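You operate a simulated robot arm through the tools that you are given. There is no shell and no other tool. Be economical: measure what you need, move in short steps, check, and stop when the job is done.

Carry out the task below with a simulated robot arm. There is one attempt and no reset: what you move stays moved.

TASK
Put the green peg from the top of the trestle table in the grey small bucket and the blue peg on the top of the pine table.
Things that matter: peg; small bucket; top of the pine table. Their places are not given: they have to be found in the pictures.

It is judged by the outcome, as a careful person would: the job done as asked, and still so three seconds after it is handed in. It fails if anything else is knocked over, pushed out of place, dropped, spilled or broken.

THE ROBOT
A 7-joint arm with a two-finger parallel gripper, fixed in place. Base frame: the origin is at the foot of the arm, x ahead of it, y to its left, z up; the work surface is at about z = 0. Lengths are in mm, angles in rad, forces in N, time in s.
With the tool pointing down near the work surface it reaches from about 220 to 580 mm from the base axis. Its first joint turns from -1.152 to 1.152 rad. Payload 2.5 kg.
Tool frame: the origin (TCP) lies between the finger pads and is the grasp point; the fingertips stand 23 mm ahead of it; z points along the fingers, y is the line along which they close. The gripper opens to 94 mm. The fingers are 38 mm wide and 10 mm thick; the gripper's body (54 by 96 mm) begins 39 mm behind the TCP.
Orientation is that of the tool frame in the base frame, as a unit quaternion [w, x, y, z]. With the fingers straight down and closing along the base's y, the tool's x points along the base's -x, its y along +y and its z along -z.

THE INTERFACE
- The arm moves only by the tool jog_arm. Its argument "moves" is a list of rows, each an object (a shift or turn left out is 0, a gripper value left out holds the last) with "dp": the shift along the tool's x, y, z in units of 40 mm (1.0 is 40 mm), a list of three; "twist": the turn about the tool's z in units of 6 degrees (1.0 is 6 degrees). In form: [{"dp": [dx, dy, dz], "twist": twist}, ...]. A call has 1 to 20 rows; each row shifts and turns the commanded pose from where the row before left it, along the tool's axes as they then stand. "hand" is the gripper command, from -1 (shut) to 1 (fully open), values between in proportion, set as the call begins (left out, the last holds). A call with a number of a shift or a turn outside -1 to 1 is refused whole. A row lasts 0.2 s, in which the tool goes at most 50 mm and 0.15 rad; a call with a longer step from one row to the next is refused whole, and so is a gripper value outside its range. A pose out of reach is approached as far as the arm can. The call stops where the force on the tool passes 40 N (or 10 N more than at its start, if that is more) or the arm is blocked; 0.2 s more then pass. The fingers move at their own pace (about 108 mm/s each) and stop on an object; they squeeze with about 20 N. The grip force told is the motor's: it shows also when the fingers shut on nothing. Time passes only in rows, and 0.2 s behind the last, so rows that do not move let the fingers close. It gives the time, the measured TCP pose, the force on the tool (base axes), the opening and the grip force at its end, in the units of the frame above (readings bear some noise).
- Cameras (640 x 400 px; columns grow to the right, rows downward): "scene" is fixed at [64.2, -404.2, 519.8]; the picture's right is [1.00, 0.09, 0.00], its down [0.07, -0.77, -0.63] and it looks along [-0.05, 0.63, -0.77] (base axes); focal length 214 px, centre (320, 200). "wrist" rides on the gripper at [-39, 0, -44] in the tool frame; the picture's right is [0.00, -1.00, 0.00], its down [0.97, 0.00, -0.24] and it looks along [0.24, 0.00, 0.97] (tool axes); focal length 218 px, centre (320, 200).
- grab_frame(camera): a new picture of that camera. No time passes.
- probe_pixels(camera, pixels): for up to 12 pixels [column, row] of the newest picture of that camera ("zoom" is the newest enlarged one), the place [x, y, z] in the base frame of the surface seen there, good to about 2 mm. No time passes.
- enlarge(camera, box): a new picture of the part [left, top, right, bottom] of that camera's present view, enlarged. No time passes.
- close_job(): hands the job in; it is judged then, once.

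Work in short steps. Measure before you move; look again where a grasp or a placing could have gone wrong, and mend it. You have 60 turns and 30 pictures in all, the two below and enlarged ones among them. Open the gripper and draw the arm clear of the work before you hand the job in, unless the task says otherwise; then end with one line.

The tools are called after ">>>" as name(argument=value, ...) on one line, values as JSON. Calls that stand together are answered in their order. jog_arm: Moves the arm, as the interface text tells. Its arguments: {"type":"object","properties":{"moves":{"type":"array","items":{"type":"object","properties":{"dp":{"type":"array","items":{"type":"number"}},"twist":{"type":"number"}}}},"hand":{"type":"number"}},"required":["moves"]} The other tools are called the same way: grab_frame (camera) takes a picture; probe_pixels (camera, pixels) gives the place of the surface under pixels of a picture; enlarge (camera, box) takes an enlarged picture of a part of a camera's view; close_job () hands the job in.

At the start:

```text
time: 0.0
eef_pos: [319.5, 115.8, 384.7]
ee_rot: [-0.001, 0.0, 1.0, 0.001]
contact_force: [0.1, 0.4, 0.6]
gripper_width: 94.1
finger_force: 0.0
```

scene: 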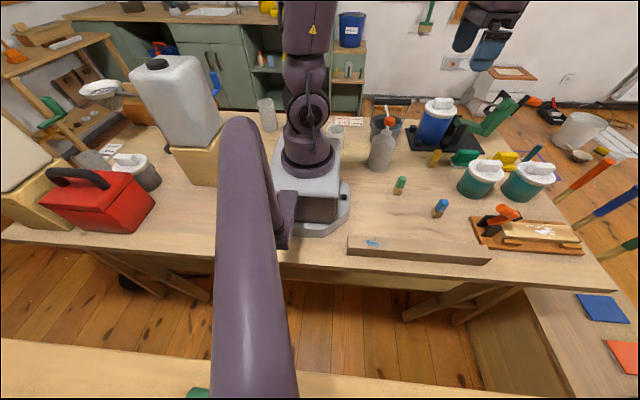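
wrist: 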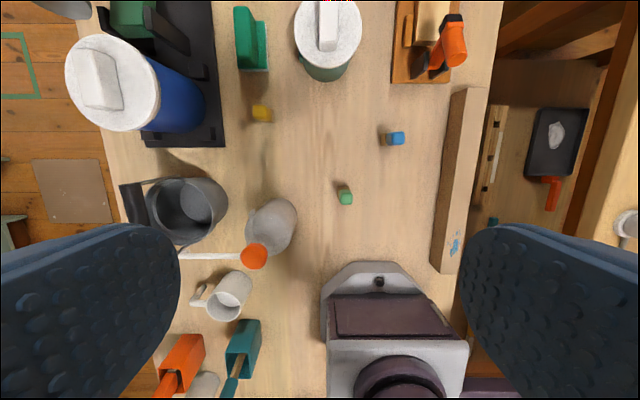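

The wrist view shows a green peg near (345,195), a blue peg at (396,138) and a grey bucket at (187,210). I'll measure those, along with the other surfaces that could be the pine table.

>>> probe_pixels(camera="wrist", pixels=[[345, 190], [346, 200], [398, 138], [388, 138], [187, 210], [222, 195], [150, 210], [262, 113], [600, 200], [340, 240], [460, 180], [550, 150]])

>>> probe_pixels(camera="scene", pixels=[[400, 180], [440, 203], [100, 370], [450, 385], [195, 393], [600, 308], [540, 320], [623, 355], [385, 125], [420, 250], [80, 60], [560, 380]])

>>> enlarge(camera="scene", box=[320, 80, 640, 280])

>>> enlarge(camera="scene", box=[0, 200, 640, 400])

```text
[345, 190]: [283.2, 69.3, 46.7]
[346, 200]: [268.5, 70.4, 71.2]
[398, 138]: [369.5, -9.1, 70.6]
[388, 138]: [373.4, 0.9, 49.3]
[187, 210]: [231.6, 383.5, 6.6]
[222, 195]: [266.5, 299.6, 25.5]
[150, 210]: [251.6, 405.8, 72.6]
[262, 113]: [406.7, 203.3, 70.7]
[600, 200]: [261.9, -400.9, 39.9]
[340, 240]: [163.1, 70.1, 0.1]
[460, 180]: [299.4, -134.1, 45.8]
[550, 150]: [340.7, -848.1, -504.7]
```

```text
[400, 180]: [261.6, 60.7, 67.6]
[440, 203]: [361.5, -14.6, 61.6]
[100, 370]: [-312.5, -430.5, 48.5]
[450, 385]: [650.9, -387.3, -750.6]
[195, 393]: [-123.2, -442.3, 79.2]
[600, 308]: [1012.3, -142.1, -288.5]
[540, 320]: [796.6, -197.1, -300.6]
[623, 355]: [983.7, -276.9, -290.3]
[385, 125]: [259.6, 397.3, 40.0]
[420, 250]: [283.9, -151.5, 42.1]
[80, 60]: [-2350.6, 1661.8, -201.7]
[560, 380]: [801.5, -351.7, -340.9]
```

```text
2.00 times, centred on (480, 180) of scene
```

zoom: 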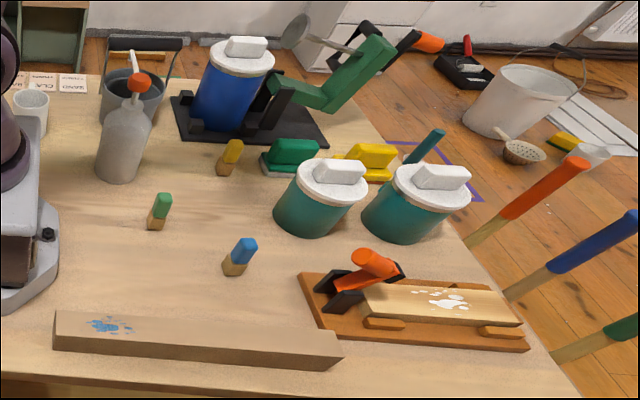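

```text
1.00 times, centred on (320, 300) of scene
```

zoom: 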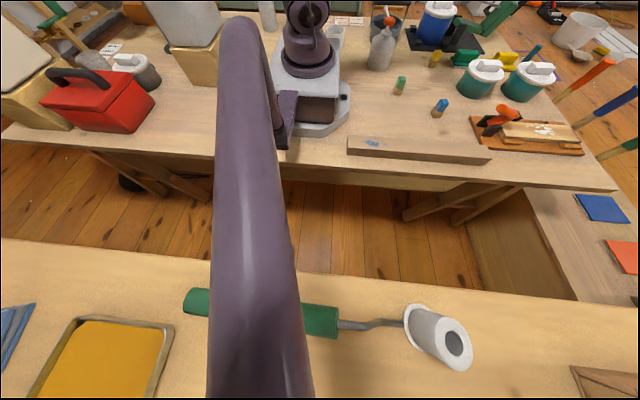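

The near table, at z of about 45 and y of about -400, looks like the pine table. The trestle table is the one the robot stands on. I'll measure the pine table's free area and edge, and zoom in on the bucket.

>>> probe_pixels(camera="zoom", pixels=[[350, 295], [450, 295], [520, 310], [520, 340], [540, 370], [600, 320], [440, 340], [420, 310], [490, 370], [600, 380], [380, 360], [560, 305]])

>>> enlarge(camera="wrist", box=[100, 140, 340, 290])

```text
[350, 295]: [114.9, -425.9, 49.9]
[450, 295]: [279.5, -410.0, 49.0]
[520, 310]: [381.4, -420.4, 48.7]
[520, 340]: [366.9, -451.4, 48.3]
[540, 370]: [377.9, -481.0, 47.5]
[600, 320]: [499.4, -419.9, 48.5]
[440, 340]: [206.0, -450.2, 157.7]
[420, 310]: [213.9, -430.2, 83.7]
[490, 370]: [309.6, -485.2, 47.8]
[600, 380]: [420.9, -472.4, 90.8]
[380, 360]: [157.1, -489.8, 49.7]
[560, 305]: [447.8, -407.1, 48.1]
```

```text
2.67 times, centred on (220, 215) of wrist
```

zoom: 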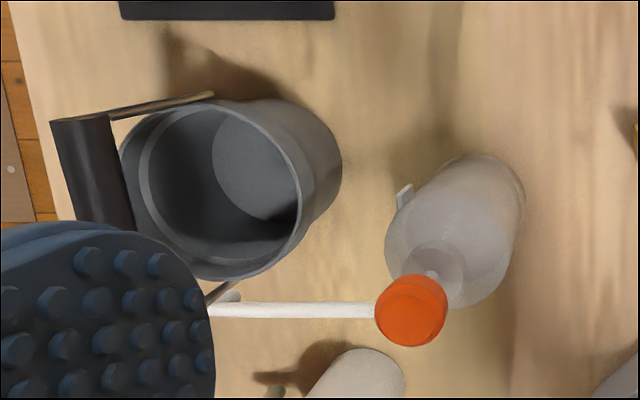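

The pine table's free area is around (335,-435) at z 48. Next I'll measure the bucket's rim, handle and the spray bottle.

>>> probe_pixels(camera="zoom", pixels=[[300, 190], [296, 225], [240, 104], [180, 110], [128, 165], [205, 278], [90, 150], [165, 103], [225, 292], [250, 160], [410, 310], [300, 310]])

>>> probe_pixels(camera="scene", pixels=[[385, 102], [389, 121], [375, 122], [399, 122], [385, 116], [400, 190], [398, 195], [437, 214], [440, 210], [368, 110], [407, 105], [404, 178]])

>>> enlarge(camera="scene", box=[340, 80, 468, 160])

```text
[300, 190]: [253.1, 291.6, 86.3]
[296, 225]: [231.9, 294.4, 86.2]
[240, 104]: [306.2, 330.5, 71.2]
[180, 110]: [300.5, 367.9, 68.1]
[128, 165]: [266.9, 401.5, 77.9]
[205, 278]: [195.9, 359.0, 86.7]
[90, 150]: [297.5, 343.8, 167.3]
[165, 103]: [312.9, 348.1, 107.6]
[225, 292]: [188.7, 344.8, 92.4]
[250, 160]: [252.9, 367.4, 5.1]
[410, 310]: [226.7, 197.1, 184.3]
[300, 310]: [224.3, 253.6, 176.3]
```

```text
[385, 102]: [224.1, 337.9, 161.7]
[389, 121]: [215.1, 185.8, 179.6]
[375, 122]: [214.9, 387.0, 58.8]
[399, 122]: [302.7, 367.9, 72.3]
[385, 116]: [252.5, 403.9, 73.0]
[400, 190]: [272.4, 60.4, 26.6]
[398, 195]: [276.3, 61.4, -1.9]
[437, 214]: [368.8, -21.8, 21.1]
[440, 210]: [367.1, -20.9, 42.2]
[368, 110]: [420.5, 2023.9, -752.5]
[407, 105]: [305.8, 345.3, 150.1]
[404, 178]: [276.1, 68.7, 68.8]
```

```text
5.00 times, centred on (404, 120) of scene
```

zoom: 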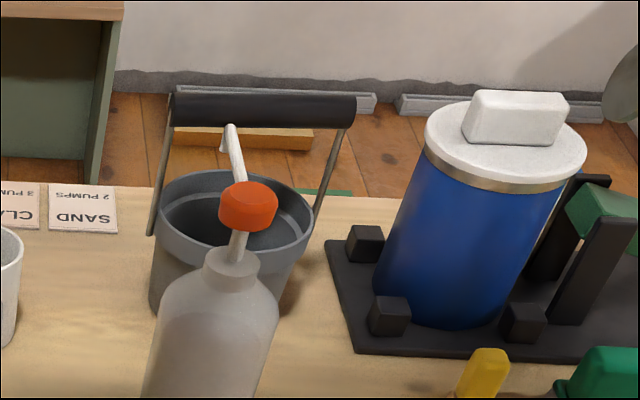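

The bucket's centre is near (250,347) and its rim is at z 87. The handle stands upright at y≈345 and reaches z≈170, and the spray spout hangs over the near side. I'll zoom in on the pegs and measure the handle and the spout tip in the current zoom.

>>> probe_pixels(camera="zoom", pixels=[[180, 97], [180, 122], [345, 100], [345, 122], [262, 96], [262, 124], [230, 130], [236, 165], [152, 228], [318, 205], [200, 175], [300, 250]])

>>> enlarge(camera="wrist", box=[320, 110, 432, 220])

```text
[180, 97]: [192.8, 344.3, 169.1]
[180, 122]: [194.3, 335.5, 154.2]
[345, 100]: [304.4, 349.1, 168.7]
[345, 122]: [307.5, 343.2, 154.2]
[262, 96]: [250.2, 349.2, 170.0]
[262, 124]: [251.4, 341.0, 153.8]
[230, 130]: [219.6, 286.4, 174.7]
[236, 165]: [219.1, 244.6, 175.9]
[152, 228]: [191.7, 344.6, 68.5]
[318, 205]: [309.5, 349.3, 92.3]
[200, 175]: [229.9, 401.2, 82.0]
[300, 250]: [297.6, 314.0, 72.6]
```

```text
3.64 times, centred on (376, 165) of wrist
```

zoom: 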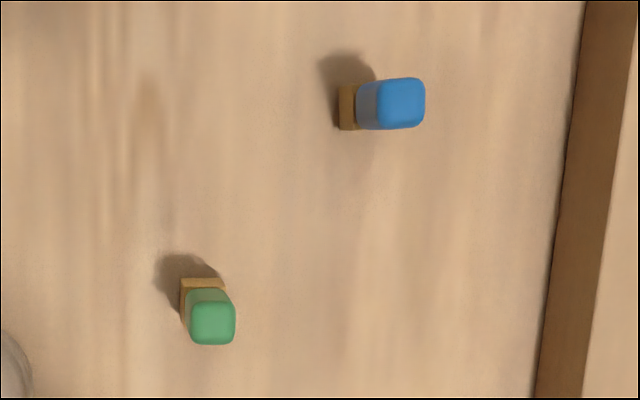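

The pegs are roughly square and aligned with the axes. I'll measure the corners of their tops.

>>> probe_pixels(camera="zoom", pixels=[[212, 322], [212, 300], [212, 341], [194, 322], [232, 322], [185, 290], [402, 103], [402, 82], [402, 124], [380, 103], [421, 103], [343, 108]])

```text
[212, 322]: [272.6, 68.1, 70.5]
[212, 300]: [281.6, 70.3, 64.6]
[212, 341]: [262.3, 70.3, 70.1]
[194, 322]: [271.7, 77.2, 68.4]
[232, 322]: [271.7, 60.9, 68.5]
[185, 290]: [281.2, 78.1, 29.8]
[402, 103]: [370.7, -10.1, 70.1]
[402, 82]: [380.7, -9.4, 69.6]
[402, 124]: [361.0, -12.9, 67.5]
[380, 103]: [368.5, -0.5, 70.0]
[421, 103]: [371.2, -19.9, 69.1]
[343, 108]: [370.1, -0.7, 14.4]
```

Green peg: centre (272,69), 20 mm square, 71 mm tall. Blue peg: centre (371,-10). I'll move above the green peg with the gripper partly open.

>>> jog_arm(hand=0.3, moves=[{"dp": [0.198, -0.195, 0.853]}, {"dp": [0.198, -0.195, 0.853]}, {"dp": [0.198, -0.195, 0.853]}, {"dp": [0.198, -0.195, 0.853]}, {"dp": [0.198, -0.195, 0.853]}, {"dp": [0.198, -0.195, 0.853]}, {"dp": [0, 0, 0]}, {"dp": [0, 0, 0]}])

>>> grab_frame(camera="wrist")

```text
time: 1.8
eef_pos: [273.1, 67.2, 183.4]
ee_rot: [0.0, 0.0, 1.0, 0.0]
contact_force: [0.4, 0.1, -0.3]
gripper_width: 61.3
finger_force: 0.0
```

```text
22 pictures are left
```

wrist: 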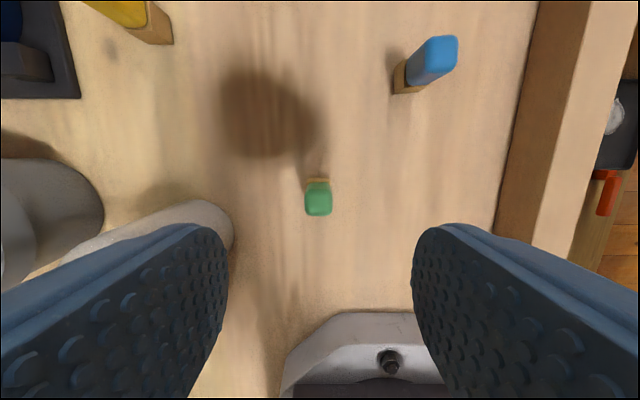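

The green peg is centred between the fingers. I'll lower to z≈58 and close.

>>> jog_arm(moves=[{"dp": [0, 0.02, 0.8]}, {"dp": [0, 0.02, 0.8]}, {"dp": [0, 0, 0.8]}, {"dp": [0, 0, 0.7]}, {"dp": [0, 0, 0]}, {"dp": [0, 0, 0]}])

>>> jog_arm(hand=-1, moves=[{"dp": [0, 0, 0]}, {"dp": [0, 0, 0]}, {"dp": [0, 0, 0]}])

```text
time: 3.2
eef_pos: [272.5, 68.5, 56.2]
ee_rot: [0.0, 0.0, 1.0, -0.001]
contact_force: [-1.1, -0.6, -0.5]
gripper_width: 61.1
finger_force: 0.1
```

```text
time: 4.0
eef_pos: [272.7, 69.2, 55.9]
ee_rot: [0.0, -0.001, 1.0, 0.0]
contact_force: [-0.4, -0.7, 0.3]
gripper_width: 21.3
finger_force: 20.0
```

The peg is held at 21 mm opening. I'll lift straight up, then turn so the fingers close along x and the camera side faces away from the handle.

>>> jog_arm(moves=[{"dp": [0, 0, -0.7]}, {"dp": [0, 0, -0.8]}, {"dp": [0, 0, -0.9], "twist": -1}, {"dp": [0, 0, -0.9], "twist": -1}, {"dp": [0, 0, -0.9], "twist": -1}, {"dp": [0, 0, -0.9], "twist": -1}, {"dp": [0, 0, -0.8], "twist": -1}, {"twist": -1}, {"twist": -1}, {"twist": -1}, {"twist": -1}, {"twist": -1}, {"twist": -1}, {"twist": -1}, {"twist": -1}, {"twist": -1}, {"twist": -1}, {"dp": [0, 0, 0]}])

```text
time: 7.8
eef_pos: [271.1, 69.5, 293.1]
ee_rot: [0.0, 0.707, -0.707, -0.001]
contact_force: [-0.2, -0.2, -0.1]
gripper_width: 21.3
finger_force: 20.0
```

The grip is steady. I'll travel at height to above the far half of the bucket, about (250,381).

>>> jog_arm(moves=[{"dp": [-0.778, 0.053, 0]}, {"dp": [-0.778, 0.053, 0]}, {"dp": [-0.778, 0.053, 0]}, {"dp": [-0.778, 0.053, 0]}, {"dp": [-0.778, 0.053, 0]}, {"dp": [-0.778, 0.053, 0]}, {"dp": [-0.778, 0.053, 0]}, {"dp": [-0.778, 0.053, 0]}, {"dp": [-0.778, 0.053, 0]}, {"dp": [-0.778, 0.053, 0]}, {"dp": [0, 0, 0]}, {"dp": [0, 0, 0]}])

>>> grab_frame(camera="wrist")

>>> enlarge(camera="scene", box=[320, 40, 480, 140])

```text
time: 10.4
eef_pos: [252.9, 381.0, 292.9]
ee_rot: [0.001, -0.707, 0.707, 0.001]
contact_force: [-0.1, -0.4, -0.9]
gripper_width: 21.3
finger_force: 19.8
```

```text
21 pictures are left
```

wrist: 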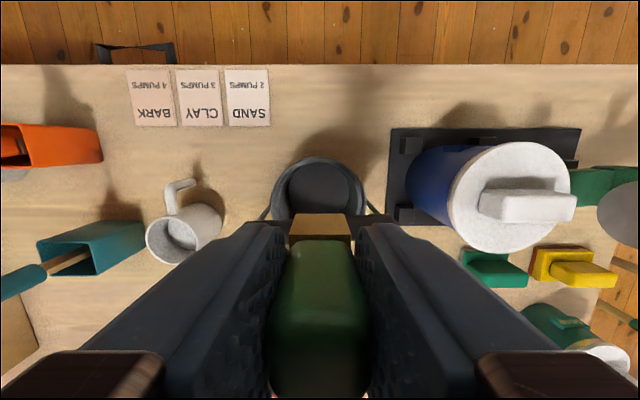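

```text
4.00 times, centred on (400, 90) of scene
```

zoom: 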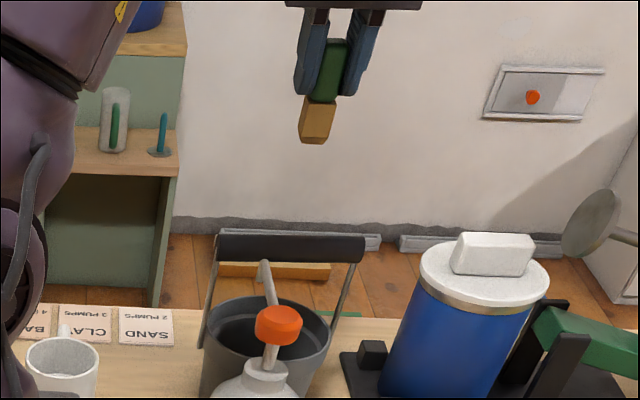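

I'll check clearances from here: the bucket's far rim and floor, and the blue jar's lid edge.

>>> probe_pixels(camera="wrist", pixels=[[318, 161], [318, 168], [318, 185], [318, 205], [276, 190], [360, 190], [450, 195], [480, 200], [410, 170], [300, 172], [268, 208], [372, 208]])

```text
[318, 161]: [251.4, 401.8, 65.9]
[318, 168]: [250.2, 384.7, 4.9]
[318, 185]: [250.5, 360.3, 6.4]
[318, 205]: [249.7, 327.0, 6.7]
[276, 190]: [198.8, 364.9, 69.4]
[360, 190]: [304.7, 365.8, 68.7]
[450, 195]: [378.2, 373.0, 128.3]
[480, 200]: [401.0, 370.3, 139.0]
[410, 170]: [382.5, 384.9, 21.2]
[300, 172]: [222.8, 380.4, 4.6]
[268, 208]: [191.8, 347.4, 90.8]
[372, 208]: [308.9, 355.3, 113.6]
```

Clear all round. I'll lower to z≈141 so the gripper body stays just above the handle, then look.

>>> jog_arm(moves=[{"dp": [0, 0.05, 0.7]}, {"dp": [0, 0, 0.7]}, {"dp": [0, 0, 0.7]}, {"dp": [0, 0, 0.7]}, {"dp": [0, 0, 0.6]}, {"dp": [0, 0, 0.4]}, {"dp": [0, 0, 0]}, {"dp": [0, 0, 0]}])

>>> enlarge(camera="scene", box=[340, 60, 468, 140])

>>> grab_frame(camera="wrist")

```text
time: 12.2
eef_pos: [249.7, 382.6, 140.0]
ee_rot: [0.0, 0.707, -0.707, 0.0]
contact_force: [1.2, 0.6, 0.2]
gripper_width: 21.2
finger_force: 19.4
```

```text
5.00 times, centred on (404, 100) of scene
```

zoom: 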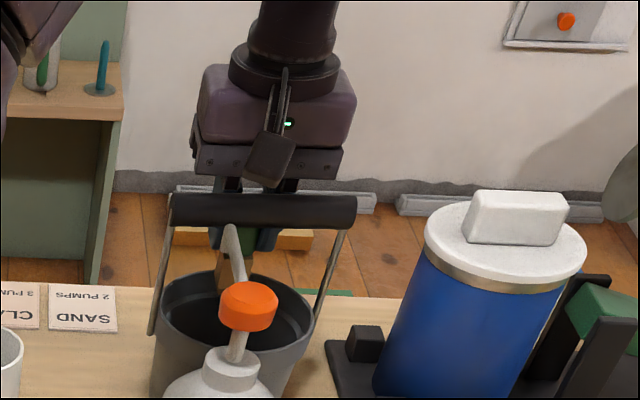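

```text
18 pictures are left
```

wrist: 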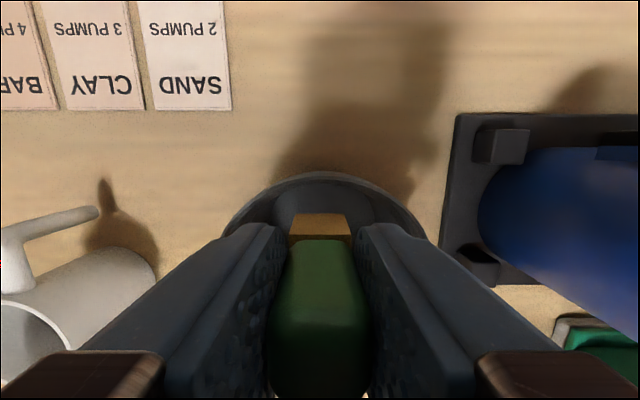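

A paddle-like part of the gripper shows at (270,155) in the zoom, on the handle side. I'll check where it is.

>>> probe_pixels(camera="zoom", pixels=[[270, 155], [265, 180], [285, 100], [230, 165], [320, 170], [230, 280], [262, 197], [262, 210]])

```text
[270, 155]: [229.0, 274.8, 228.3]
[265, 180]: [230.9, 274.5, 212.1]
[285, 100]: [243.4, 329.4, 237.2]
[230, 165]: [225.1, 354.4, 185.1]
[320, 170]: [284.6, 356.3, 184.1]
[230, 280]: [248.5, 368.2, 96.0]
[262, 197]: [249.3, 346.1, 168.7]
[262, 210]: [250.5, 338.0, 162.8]
```

The paddle is clear: it sits at z≥212, above the spout. I'll go 4 mm lower and open.

>>> jog_arm(moves=[{"dp": [0, 0, 0.1]}, {"dp": [0, 0, 0]}])

>>> jog_arm(hand=0, moves=[{"dp": [0, 0, 0]}, {"dp": [0, 0, 0]}, {"dp": [0, 0, 0]}, {"dp": [0, 0, 0]}])

>>> grab_frame(camera="wrist")

```text
time: 12.8
eef_pos: [248.8, 381.6, 135.7]
ee_rot: [0.001, -0.707, 0.707, 0.0]
contact_force: [-1.1, 0.4, -0.5]
gripper_width: 21.1
finger_force: 19.9
```

```text
time: 13.8
eef_pos: [247.9, 382.0, 136.8]
ee_rot: [0.0, 0.707, -0.707, 0.0]
contact_force: [0.3, 0.5, -0.2]
gripper_width: 47.3
finger_force: 0.1
```

```text
17 pictures are left
```

wrist: 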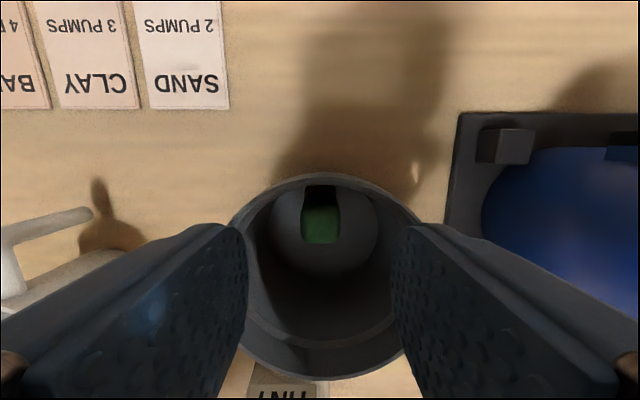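

The green peg is standing in the bucket. I'll lift straight up and travel to above the blue peg.

>>> jog_arm(moves=[{"dp": [0, 0, -0.6]}, {"dp": [0, 0, -0.9]}, {"dp": [0, 0, -0.9]}, {"dp": [0, 0, -0.9]}, {"dp": [0, 0, -0.8]}, {"dp": [0.816, -0.256, 0]}, {"dp": [0.816, -0.256, 0]}, {"dp": [0.816, -0.256, 0]}, {"dp": [0.816, -0.256, 0]}, {"dp": [0.816, -0.256, 0]}, {"dp": [0.816, -0.256, 0]}, {"dp": [0.816, -0.256, 0]}, {"dp": [0.816, -0.256, 0]}, {"dp": [0.816, -0.256, 0]}, {"dp": [0.816, -0.256, 0]}, {"dp": [0.816, -0.256, 0]}, {"dp": [0.816, -0.256, 0]}, {"dp": [0, 0, 0]}])

>>> jog_arm(hand=0.3, moves=[{"twist": 1}, {"twist": 1}, {"twist": 1}, {"twist": 1}, {"twist": 1}, {"twist": 1}, {"twist": 1}, {"twist": 1}, {"twist": 1}, {"twist": 1}, {"twist": 1}, {"twist": 1}, {"twist": 1}, {"twist": 1}, {"twist": 1}, {"dp": [0, 0, 0]}])

>>> grab_frame(camera="scene")

>>> grab_frame(camera="wrist")

```text
time: 17.6
eef_pos: [370.8, -8.5, 301.4]
ee_rot: [0.0, 0.707, -0.707, 0.0]
contact_force: [0.5, 0.6, -0.2]
gripper_width: 46.9
finger_force: 0.0
```

```text
time: 21.0
eef_pos: [370.7, -10.2, 302.5]
ee_rot: [0.0, 0.001, 1.0, 0.0]
contact_force: [0.4, -0.1, -0.5]
gripper_width: 61.3
finger_force: 0.0
```

```text
16 pictures are left
```

scene: 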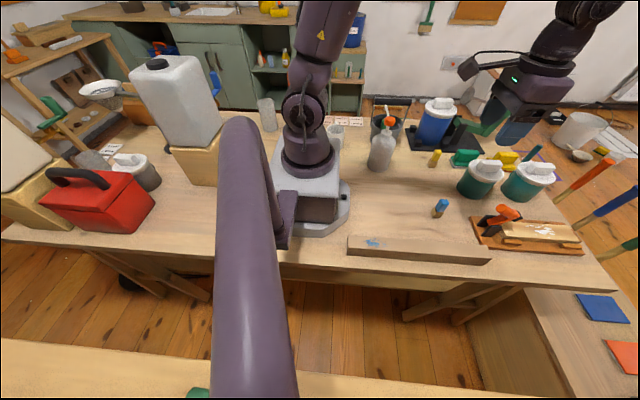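

```text
15 pictures are left
```

wrist: 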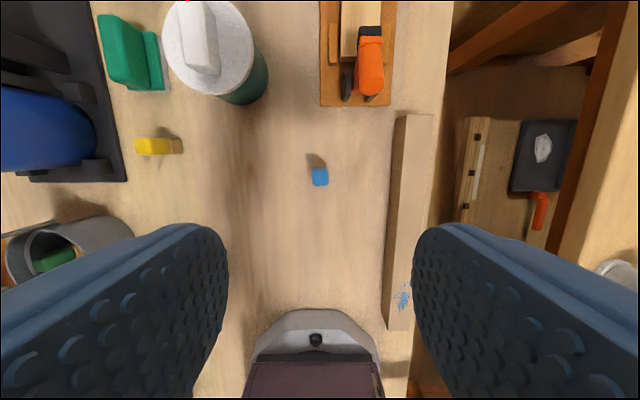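

I'm right above the blue peg. The large purple tube in the scene view hasn't moved, so I'll measure it as a possible obstacle while I lower onto the peg.

>>> probe_pixels(camera="scene", pixels=[[240, 125], [240, 200], [250, 300], [255, 380], [285, 235], [270, 160], [288, 370]])

>>> jog_arm(moves=[{"dp": [0, 0, 0.8]}, {"dp": [0, 0, 0.9]}, {"dp": [0, 0, 0.9]}, {"dp": [0, 0, 0.9]}, {"dp": [0, 0, 0.9]}, {"dp": [0, 0, 0.8]}, {"dp": [0, 0, 0.6]}, {"dp": [0, 0, 0.3]}, {"dp": [0, 0, 0]}, {"dp": [0, 0, 0]}])

>>> jog_arm(hand=-1, moves=[{"dp": [0, 0, 0]}, {"dp": [0, 0, 0]}, {"dp": [0, 0, 0]}])

```text
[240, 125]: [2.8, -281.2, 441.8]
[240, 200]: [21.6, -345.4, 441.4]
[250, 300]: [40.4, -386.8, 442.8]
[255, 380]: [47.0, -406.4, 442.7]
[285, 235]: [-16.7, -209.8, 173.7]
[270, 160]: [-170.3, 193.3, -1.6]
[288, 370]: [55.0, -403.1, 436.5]
```

```text
time: 23.2
eef_pos: [370.3, -9.1, 57.9]
ee_rot: [0.001, 0.0, 1.0, 0.0]
contact_force: [1.0, -0.4, 0.0]
gripper_width: 61.1
finger_force: 0.0
```

```text
time: 24.0
eef_pos: [369.5, -10.2, 57.2]
ee_rot: [0.0, 0.0, 1.0, -0.001]
contact_force: [-0.8, -0.2, 0.5]
gripper_width: 21.3
finger_force: 19.7
```

The blue peg is held at 21 mm opening. The tube is the camera boom at x≈0–50, z≈440, which is off the arm's path to x≈355. I'll lift and carry the peg to above the pine table, about (355,-430).

>>> jog_arm(moves=[{"dp": [0, 0, -0.7]}, {"dp": [0, 0, -0.9]}, {"dp": [0, 0, -0.9]}, {"dp": [0, 0, -0.9]}, {"dp": [0, 0, -0.9]}, {"dp": [0, 0, -0.5]}, {"dp": [0, -0.7, 0]}, {"dp": [0, -0.8, 0]}, {"dp": [0, -0.8, 0]}, {"dp": [0, -0.8, 0]}, {"dp": [0, -0.8, 0]}, {"dp": [0, -0.8, 0]}, {"dp": [0, -0.8, 0]}, {"dp": [0.1, -0.8, 0]}, {"dp": [0.1, -0.8, 0]}, {"dp": [0.1, -0.8, 0]}, {"dp": [0.06, -0.8, 0]}, {"dp": [0, -0.8, 0]}, {"dp": [0, 0, 0]}, {"dp": [0, 0, 0]}])

>>> grab_frame(camera="wrist")

>>> grab_frame(camera="scene")

```text
time: 28.2
eef_pos: [355.8, -389.1, 246.6]
ee_rot: [0.0, 0.0, 1.0, -0.001]
contact_force: [0.5, 0.7, 0.0]
gripper_width: 21.5
finger_force: 19.9
```

```text
14 pictures are left
```

wrist: 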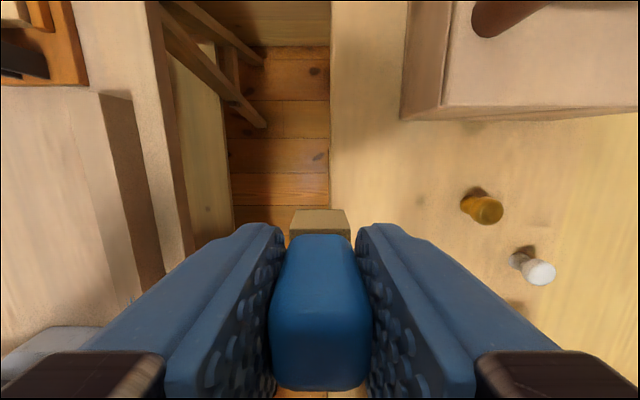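

```text
13 pictures are left
```

scene: 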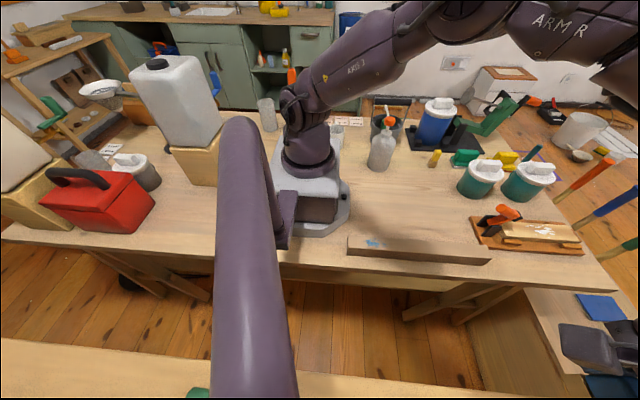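

The pine table's edge is just right of the peg, and small items stand at (485,208) and (535,270). I'll measure these.

>>> probe_pixels(camera="wrist", pixels=[[335, 150], [335, 200], [380, 200], [420, 200], [488, 210], [470, 202], [540, 272], [515, 262], [410, 115], [440, 110], [400, 60], [480, 250]])

```text
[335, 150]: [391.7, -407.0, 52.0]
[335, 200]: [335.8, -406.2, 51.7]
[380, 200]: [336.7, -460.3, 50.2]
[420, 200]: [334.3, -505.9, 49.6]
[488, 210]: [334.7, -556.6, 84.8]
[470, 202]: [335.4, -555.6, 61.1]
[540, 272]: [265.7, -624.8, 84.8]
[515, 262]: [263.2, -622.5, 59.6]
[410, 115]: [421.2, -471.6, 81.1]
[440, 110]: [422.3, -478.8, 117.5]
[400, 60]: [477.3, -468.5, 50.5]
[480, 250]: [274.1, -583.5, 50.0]
```

A paddle on the gripper reaches about 107 mm toward base -x at 76 mm above the TCP. I'll check the height of the white roller object near (206,-450).

>>> enlarge(camera="scene", box=[320, 280, 640, 480])

```text
refused: 480 is not a number from 0 to 400
```

>>> enlarge(camera="scene", box=[160, 200, 640, 400])

```text
1.33 times, centred on (400, 300) of scene
```

zoom: 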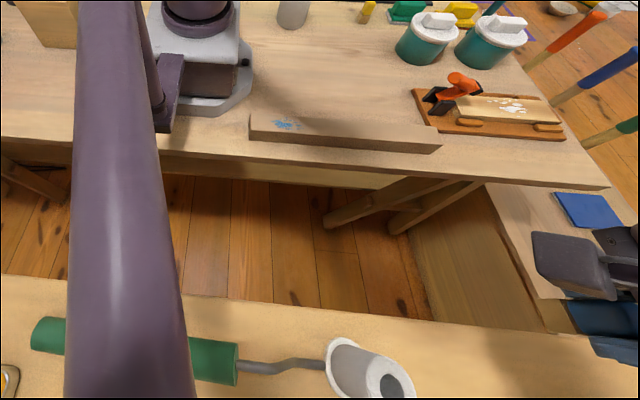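

>>> probe_pixels(camera="zoom", pixels=[[550, 280], [565, 290], [560, 245], [385, 350], [408, 375], [400, 395], [345, 345], [330, 375], [360, 375], [410, 390]])

```text
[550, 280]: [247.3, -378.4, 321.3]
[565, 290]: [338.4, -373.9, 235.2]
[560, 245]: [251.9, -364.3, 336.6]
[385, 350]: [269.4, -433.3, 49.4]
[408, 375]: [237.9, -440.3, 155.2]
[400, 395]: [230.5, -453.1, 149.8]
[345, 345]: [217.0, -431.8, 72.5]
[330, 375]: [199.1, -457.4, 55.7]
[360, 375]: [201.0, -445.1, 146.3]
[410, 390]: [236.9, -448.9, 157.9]
```

The mug-like object tops out at z≈158 and the paddle will stay at z≥177, so it's clear. I'll shift to (365,-425) and lower to just above the table.

>>> jog_arm(moves=[{"dp": [-0.23, -0.9, 0]}, {"dp": [0, 0, 0.6]}, {"dp": [0, 0, 0.8]}, {"dp": [0, 0, 0.8]}, {"dp": [0, 0, 0.7]}, {"dp": [0, 0, 0.4]}, {"dp": [0, 0, 0]}, {"dp": [0, 0, 0]}])

>>> grab_frame(camera="wrist")

```text
time: 30.0
eef_pos: [366.5, -424.5, 117.5]
ee_rot: [0.0, 0.0, 1.0, 0.0]
contact_force: [-0.6, -0.2, -0.3]
gripper_width: 21.2
finger_force: 20.0
```

```text
11 pictures are left
```

wrist: 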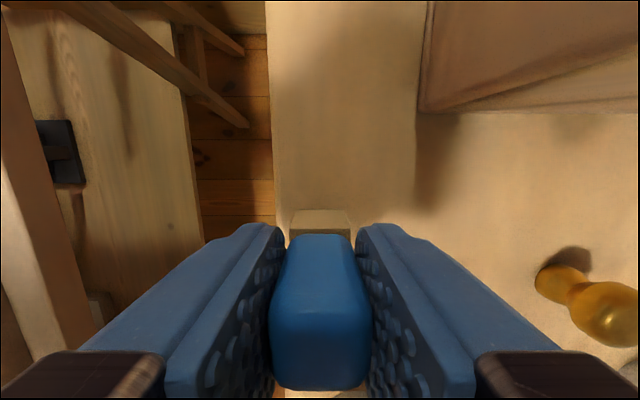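

The table is clear below. I'll shift 6 mm further from the edge and ease down until the peg touches.

>>> jog_arm(moves=[{"dp": [0, -0.15, 0]}, {"dp": [0, 0, 0.1]}, {"dp": [0, 0, 0.08]}, {"dp": [0, 0, 0.04]}, {"dp": [0, 0, 0]}])

```text
time: 31.2
eef_pos: [366.2, -432.3, 108.9]
ee_rot: [0.0, 0.0, 1.0, 0.001]
contact_force: [-0.3, -0.2, -0.8]
gripper_width: 21.1
finger_force: 20.1
```

>>> jog_arm(moves=[{"dp": [0, 0, 0.03]}, {"dp": [0, 0, 0]}])

>>> jog_arm(moves=[{"dp": [0, 0, 0.03]}, {"dp": [0, 0, 0]}])

```text
time: 31.8
eef_pos: [367.1, -431.1, 107.7]
ee_rot: [0.0, 0.0, 1.0, 0.001]
contact_force: [-0.5, 0.0, 2.7]
gripper_width: 21.3
finger_force: 19.9
```

```text
time: 32.4
eef_pos: [365.6, -432.8, 107.7]
ee_rot: [0.002, 0.0, 1.0, 0.0]
contact_force: [-2.1, 3.6, 16.6]
gripper_width: 21.3
finger_force: 20.3
```

Contact was felt: 16.6 N upward at z 107.7. I'll back off a hair, open, and rise straight up.

>>> jog_arm(moves=[{"dp": [0, 0, -0.03]}, {"dp": [0, 0, 0]}])

>>> jog_arm(hand=0, moves=[{"dp": [0, 0, 0]}, {"dp": [0, 0, 0]}, {"dp": [0, 0, 0]}])

>>> jog_arm(moves=[{"dp": [0, 0, -0.3]}, {"dp": [0, 0, -0.6]}, {"dp": [0, 0, -0.8]}, {"dp": [0, 0, -0.8]}, {"dp": [0, 0, -0.8]}, {"dp": [0, 0, -0.5]}, {"dp": [0, 0, 0]}])

>>> grab_frame(camera="wrist")

```text
time: 33.0
eef_pos: [365.8, -432.6, 107.3]
ee_rot: [0.0, 0.0, 1.0, -0.001]
contact_force: [1.4, 0.4, 15.4]
gripper_width: 21.2
finger_force: 20.1
```

```text
time: 33.8
eef_pos: [365.7, -431.3, 105.9]
ee_rot: [0.0, 0.001, 1.0, 0.0]
contact_force: [-0.2, -0.3, -0.4]
gripper_width: 46.9
finger_force: 0.0
```

```text
time: 35.4
eef_pos: [365.6, -432.0, 260.2]
ee_rot: [0.0, 0.0, 1.0, 0.0]
contact_force: [-0.2, 0.3, 0.6]
gripper_width: 47.2
finger_force: 0.0
```

```text
10 pictures are left
```

wrist: 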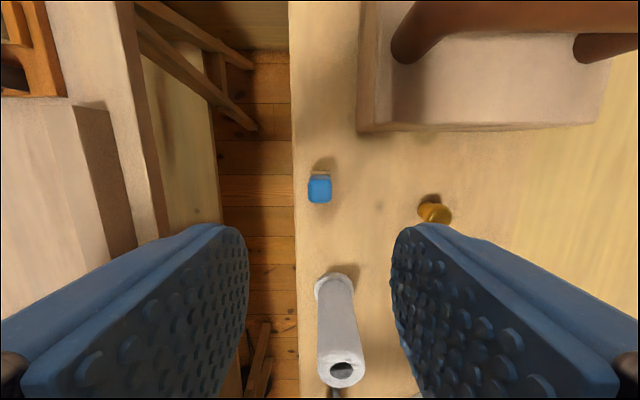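

The blue peg stands upright on the pine table. I'll draw the arm away at height and check the whole scene.

>>> jog_arm(moves=[{"dp": [0, 0, -0.8]}, {"dp": [0, 0.8, 0]}, {"dp": [0, 0.9, 0]}, {"dp": [0, 0.9, 0]}, {"dp": [0, 0.9, 0]}, {"dp": [0, 0.9, 0]}, {"dp": [0, 0.9, 0]}, {"dp": [0, 0.9, 0]}, {"dp": [0, 0.9, 0]}, {"dp": [0, 0.9, 0]}, {"dp": [0, 0.9, 0]}, {"dp": [0, 0.9, 0]}, {"dp": [0, 0, 0]}])

>>> grab_frame(camera="scene")

>>> grab_frame(camera="wrist")

```text
time: 38.2
eef_pos: [367.0, -39.8, 291.2]
ee_rot: [0.0, 0.0, 1.0, 0.0]
contact_force: [0.0, 0.0, 0.3]
gripper_width: 46.9
finger_force: 0.1
```

```text
9 pictures are left
```

scene: 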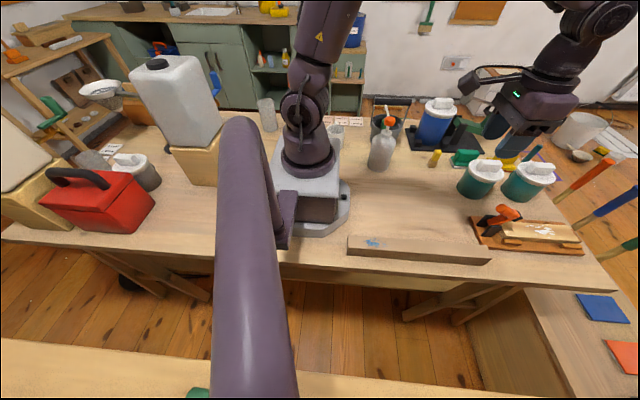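

```text
8 pictures are left
```

wrist: 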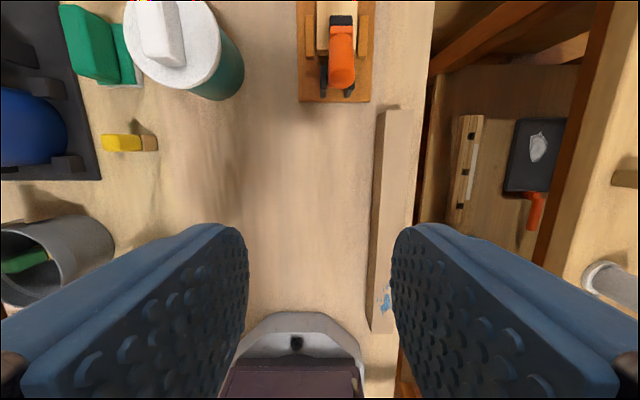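

Nothing else has moved, the green peg is in the bucket, and the blue peg is on the pine table. I'll open the gripper fully and hand in.

>>> jog_arm(hand=1, moves=[{"dp": [0, 0, -0.5]}, {"dp": [0, 0, 0]}])

>>> close_job()

```text
time: 38.8
eef_pos: [367.2, -39.1, 311.5]
ee_rot: [0.0, 0.0, 1.0, 0.0]
contact_force: [0.1, -0.8, 0.4]
gripper_width: 94.1
finger_force: 0.0
```

```text
The job is handed in.
```

The job is handed in: the green peg is in the grey bucket, released from just under the rim, and the blue peg stands on the pine table; the pictures show nothing else moved.
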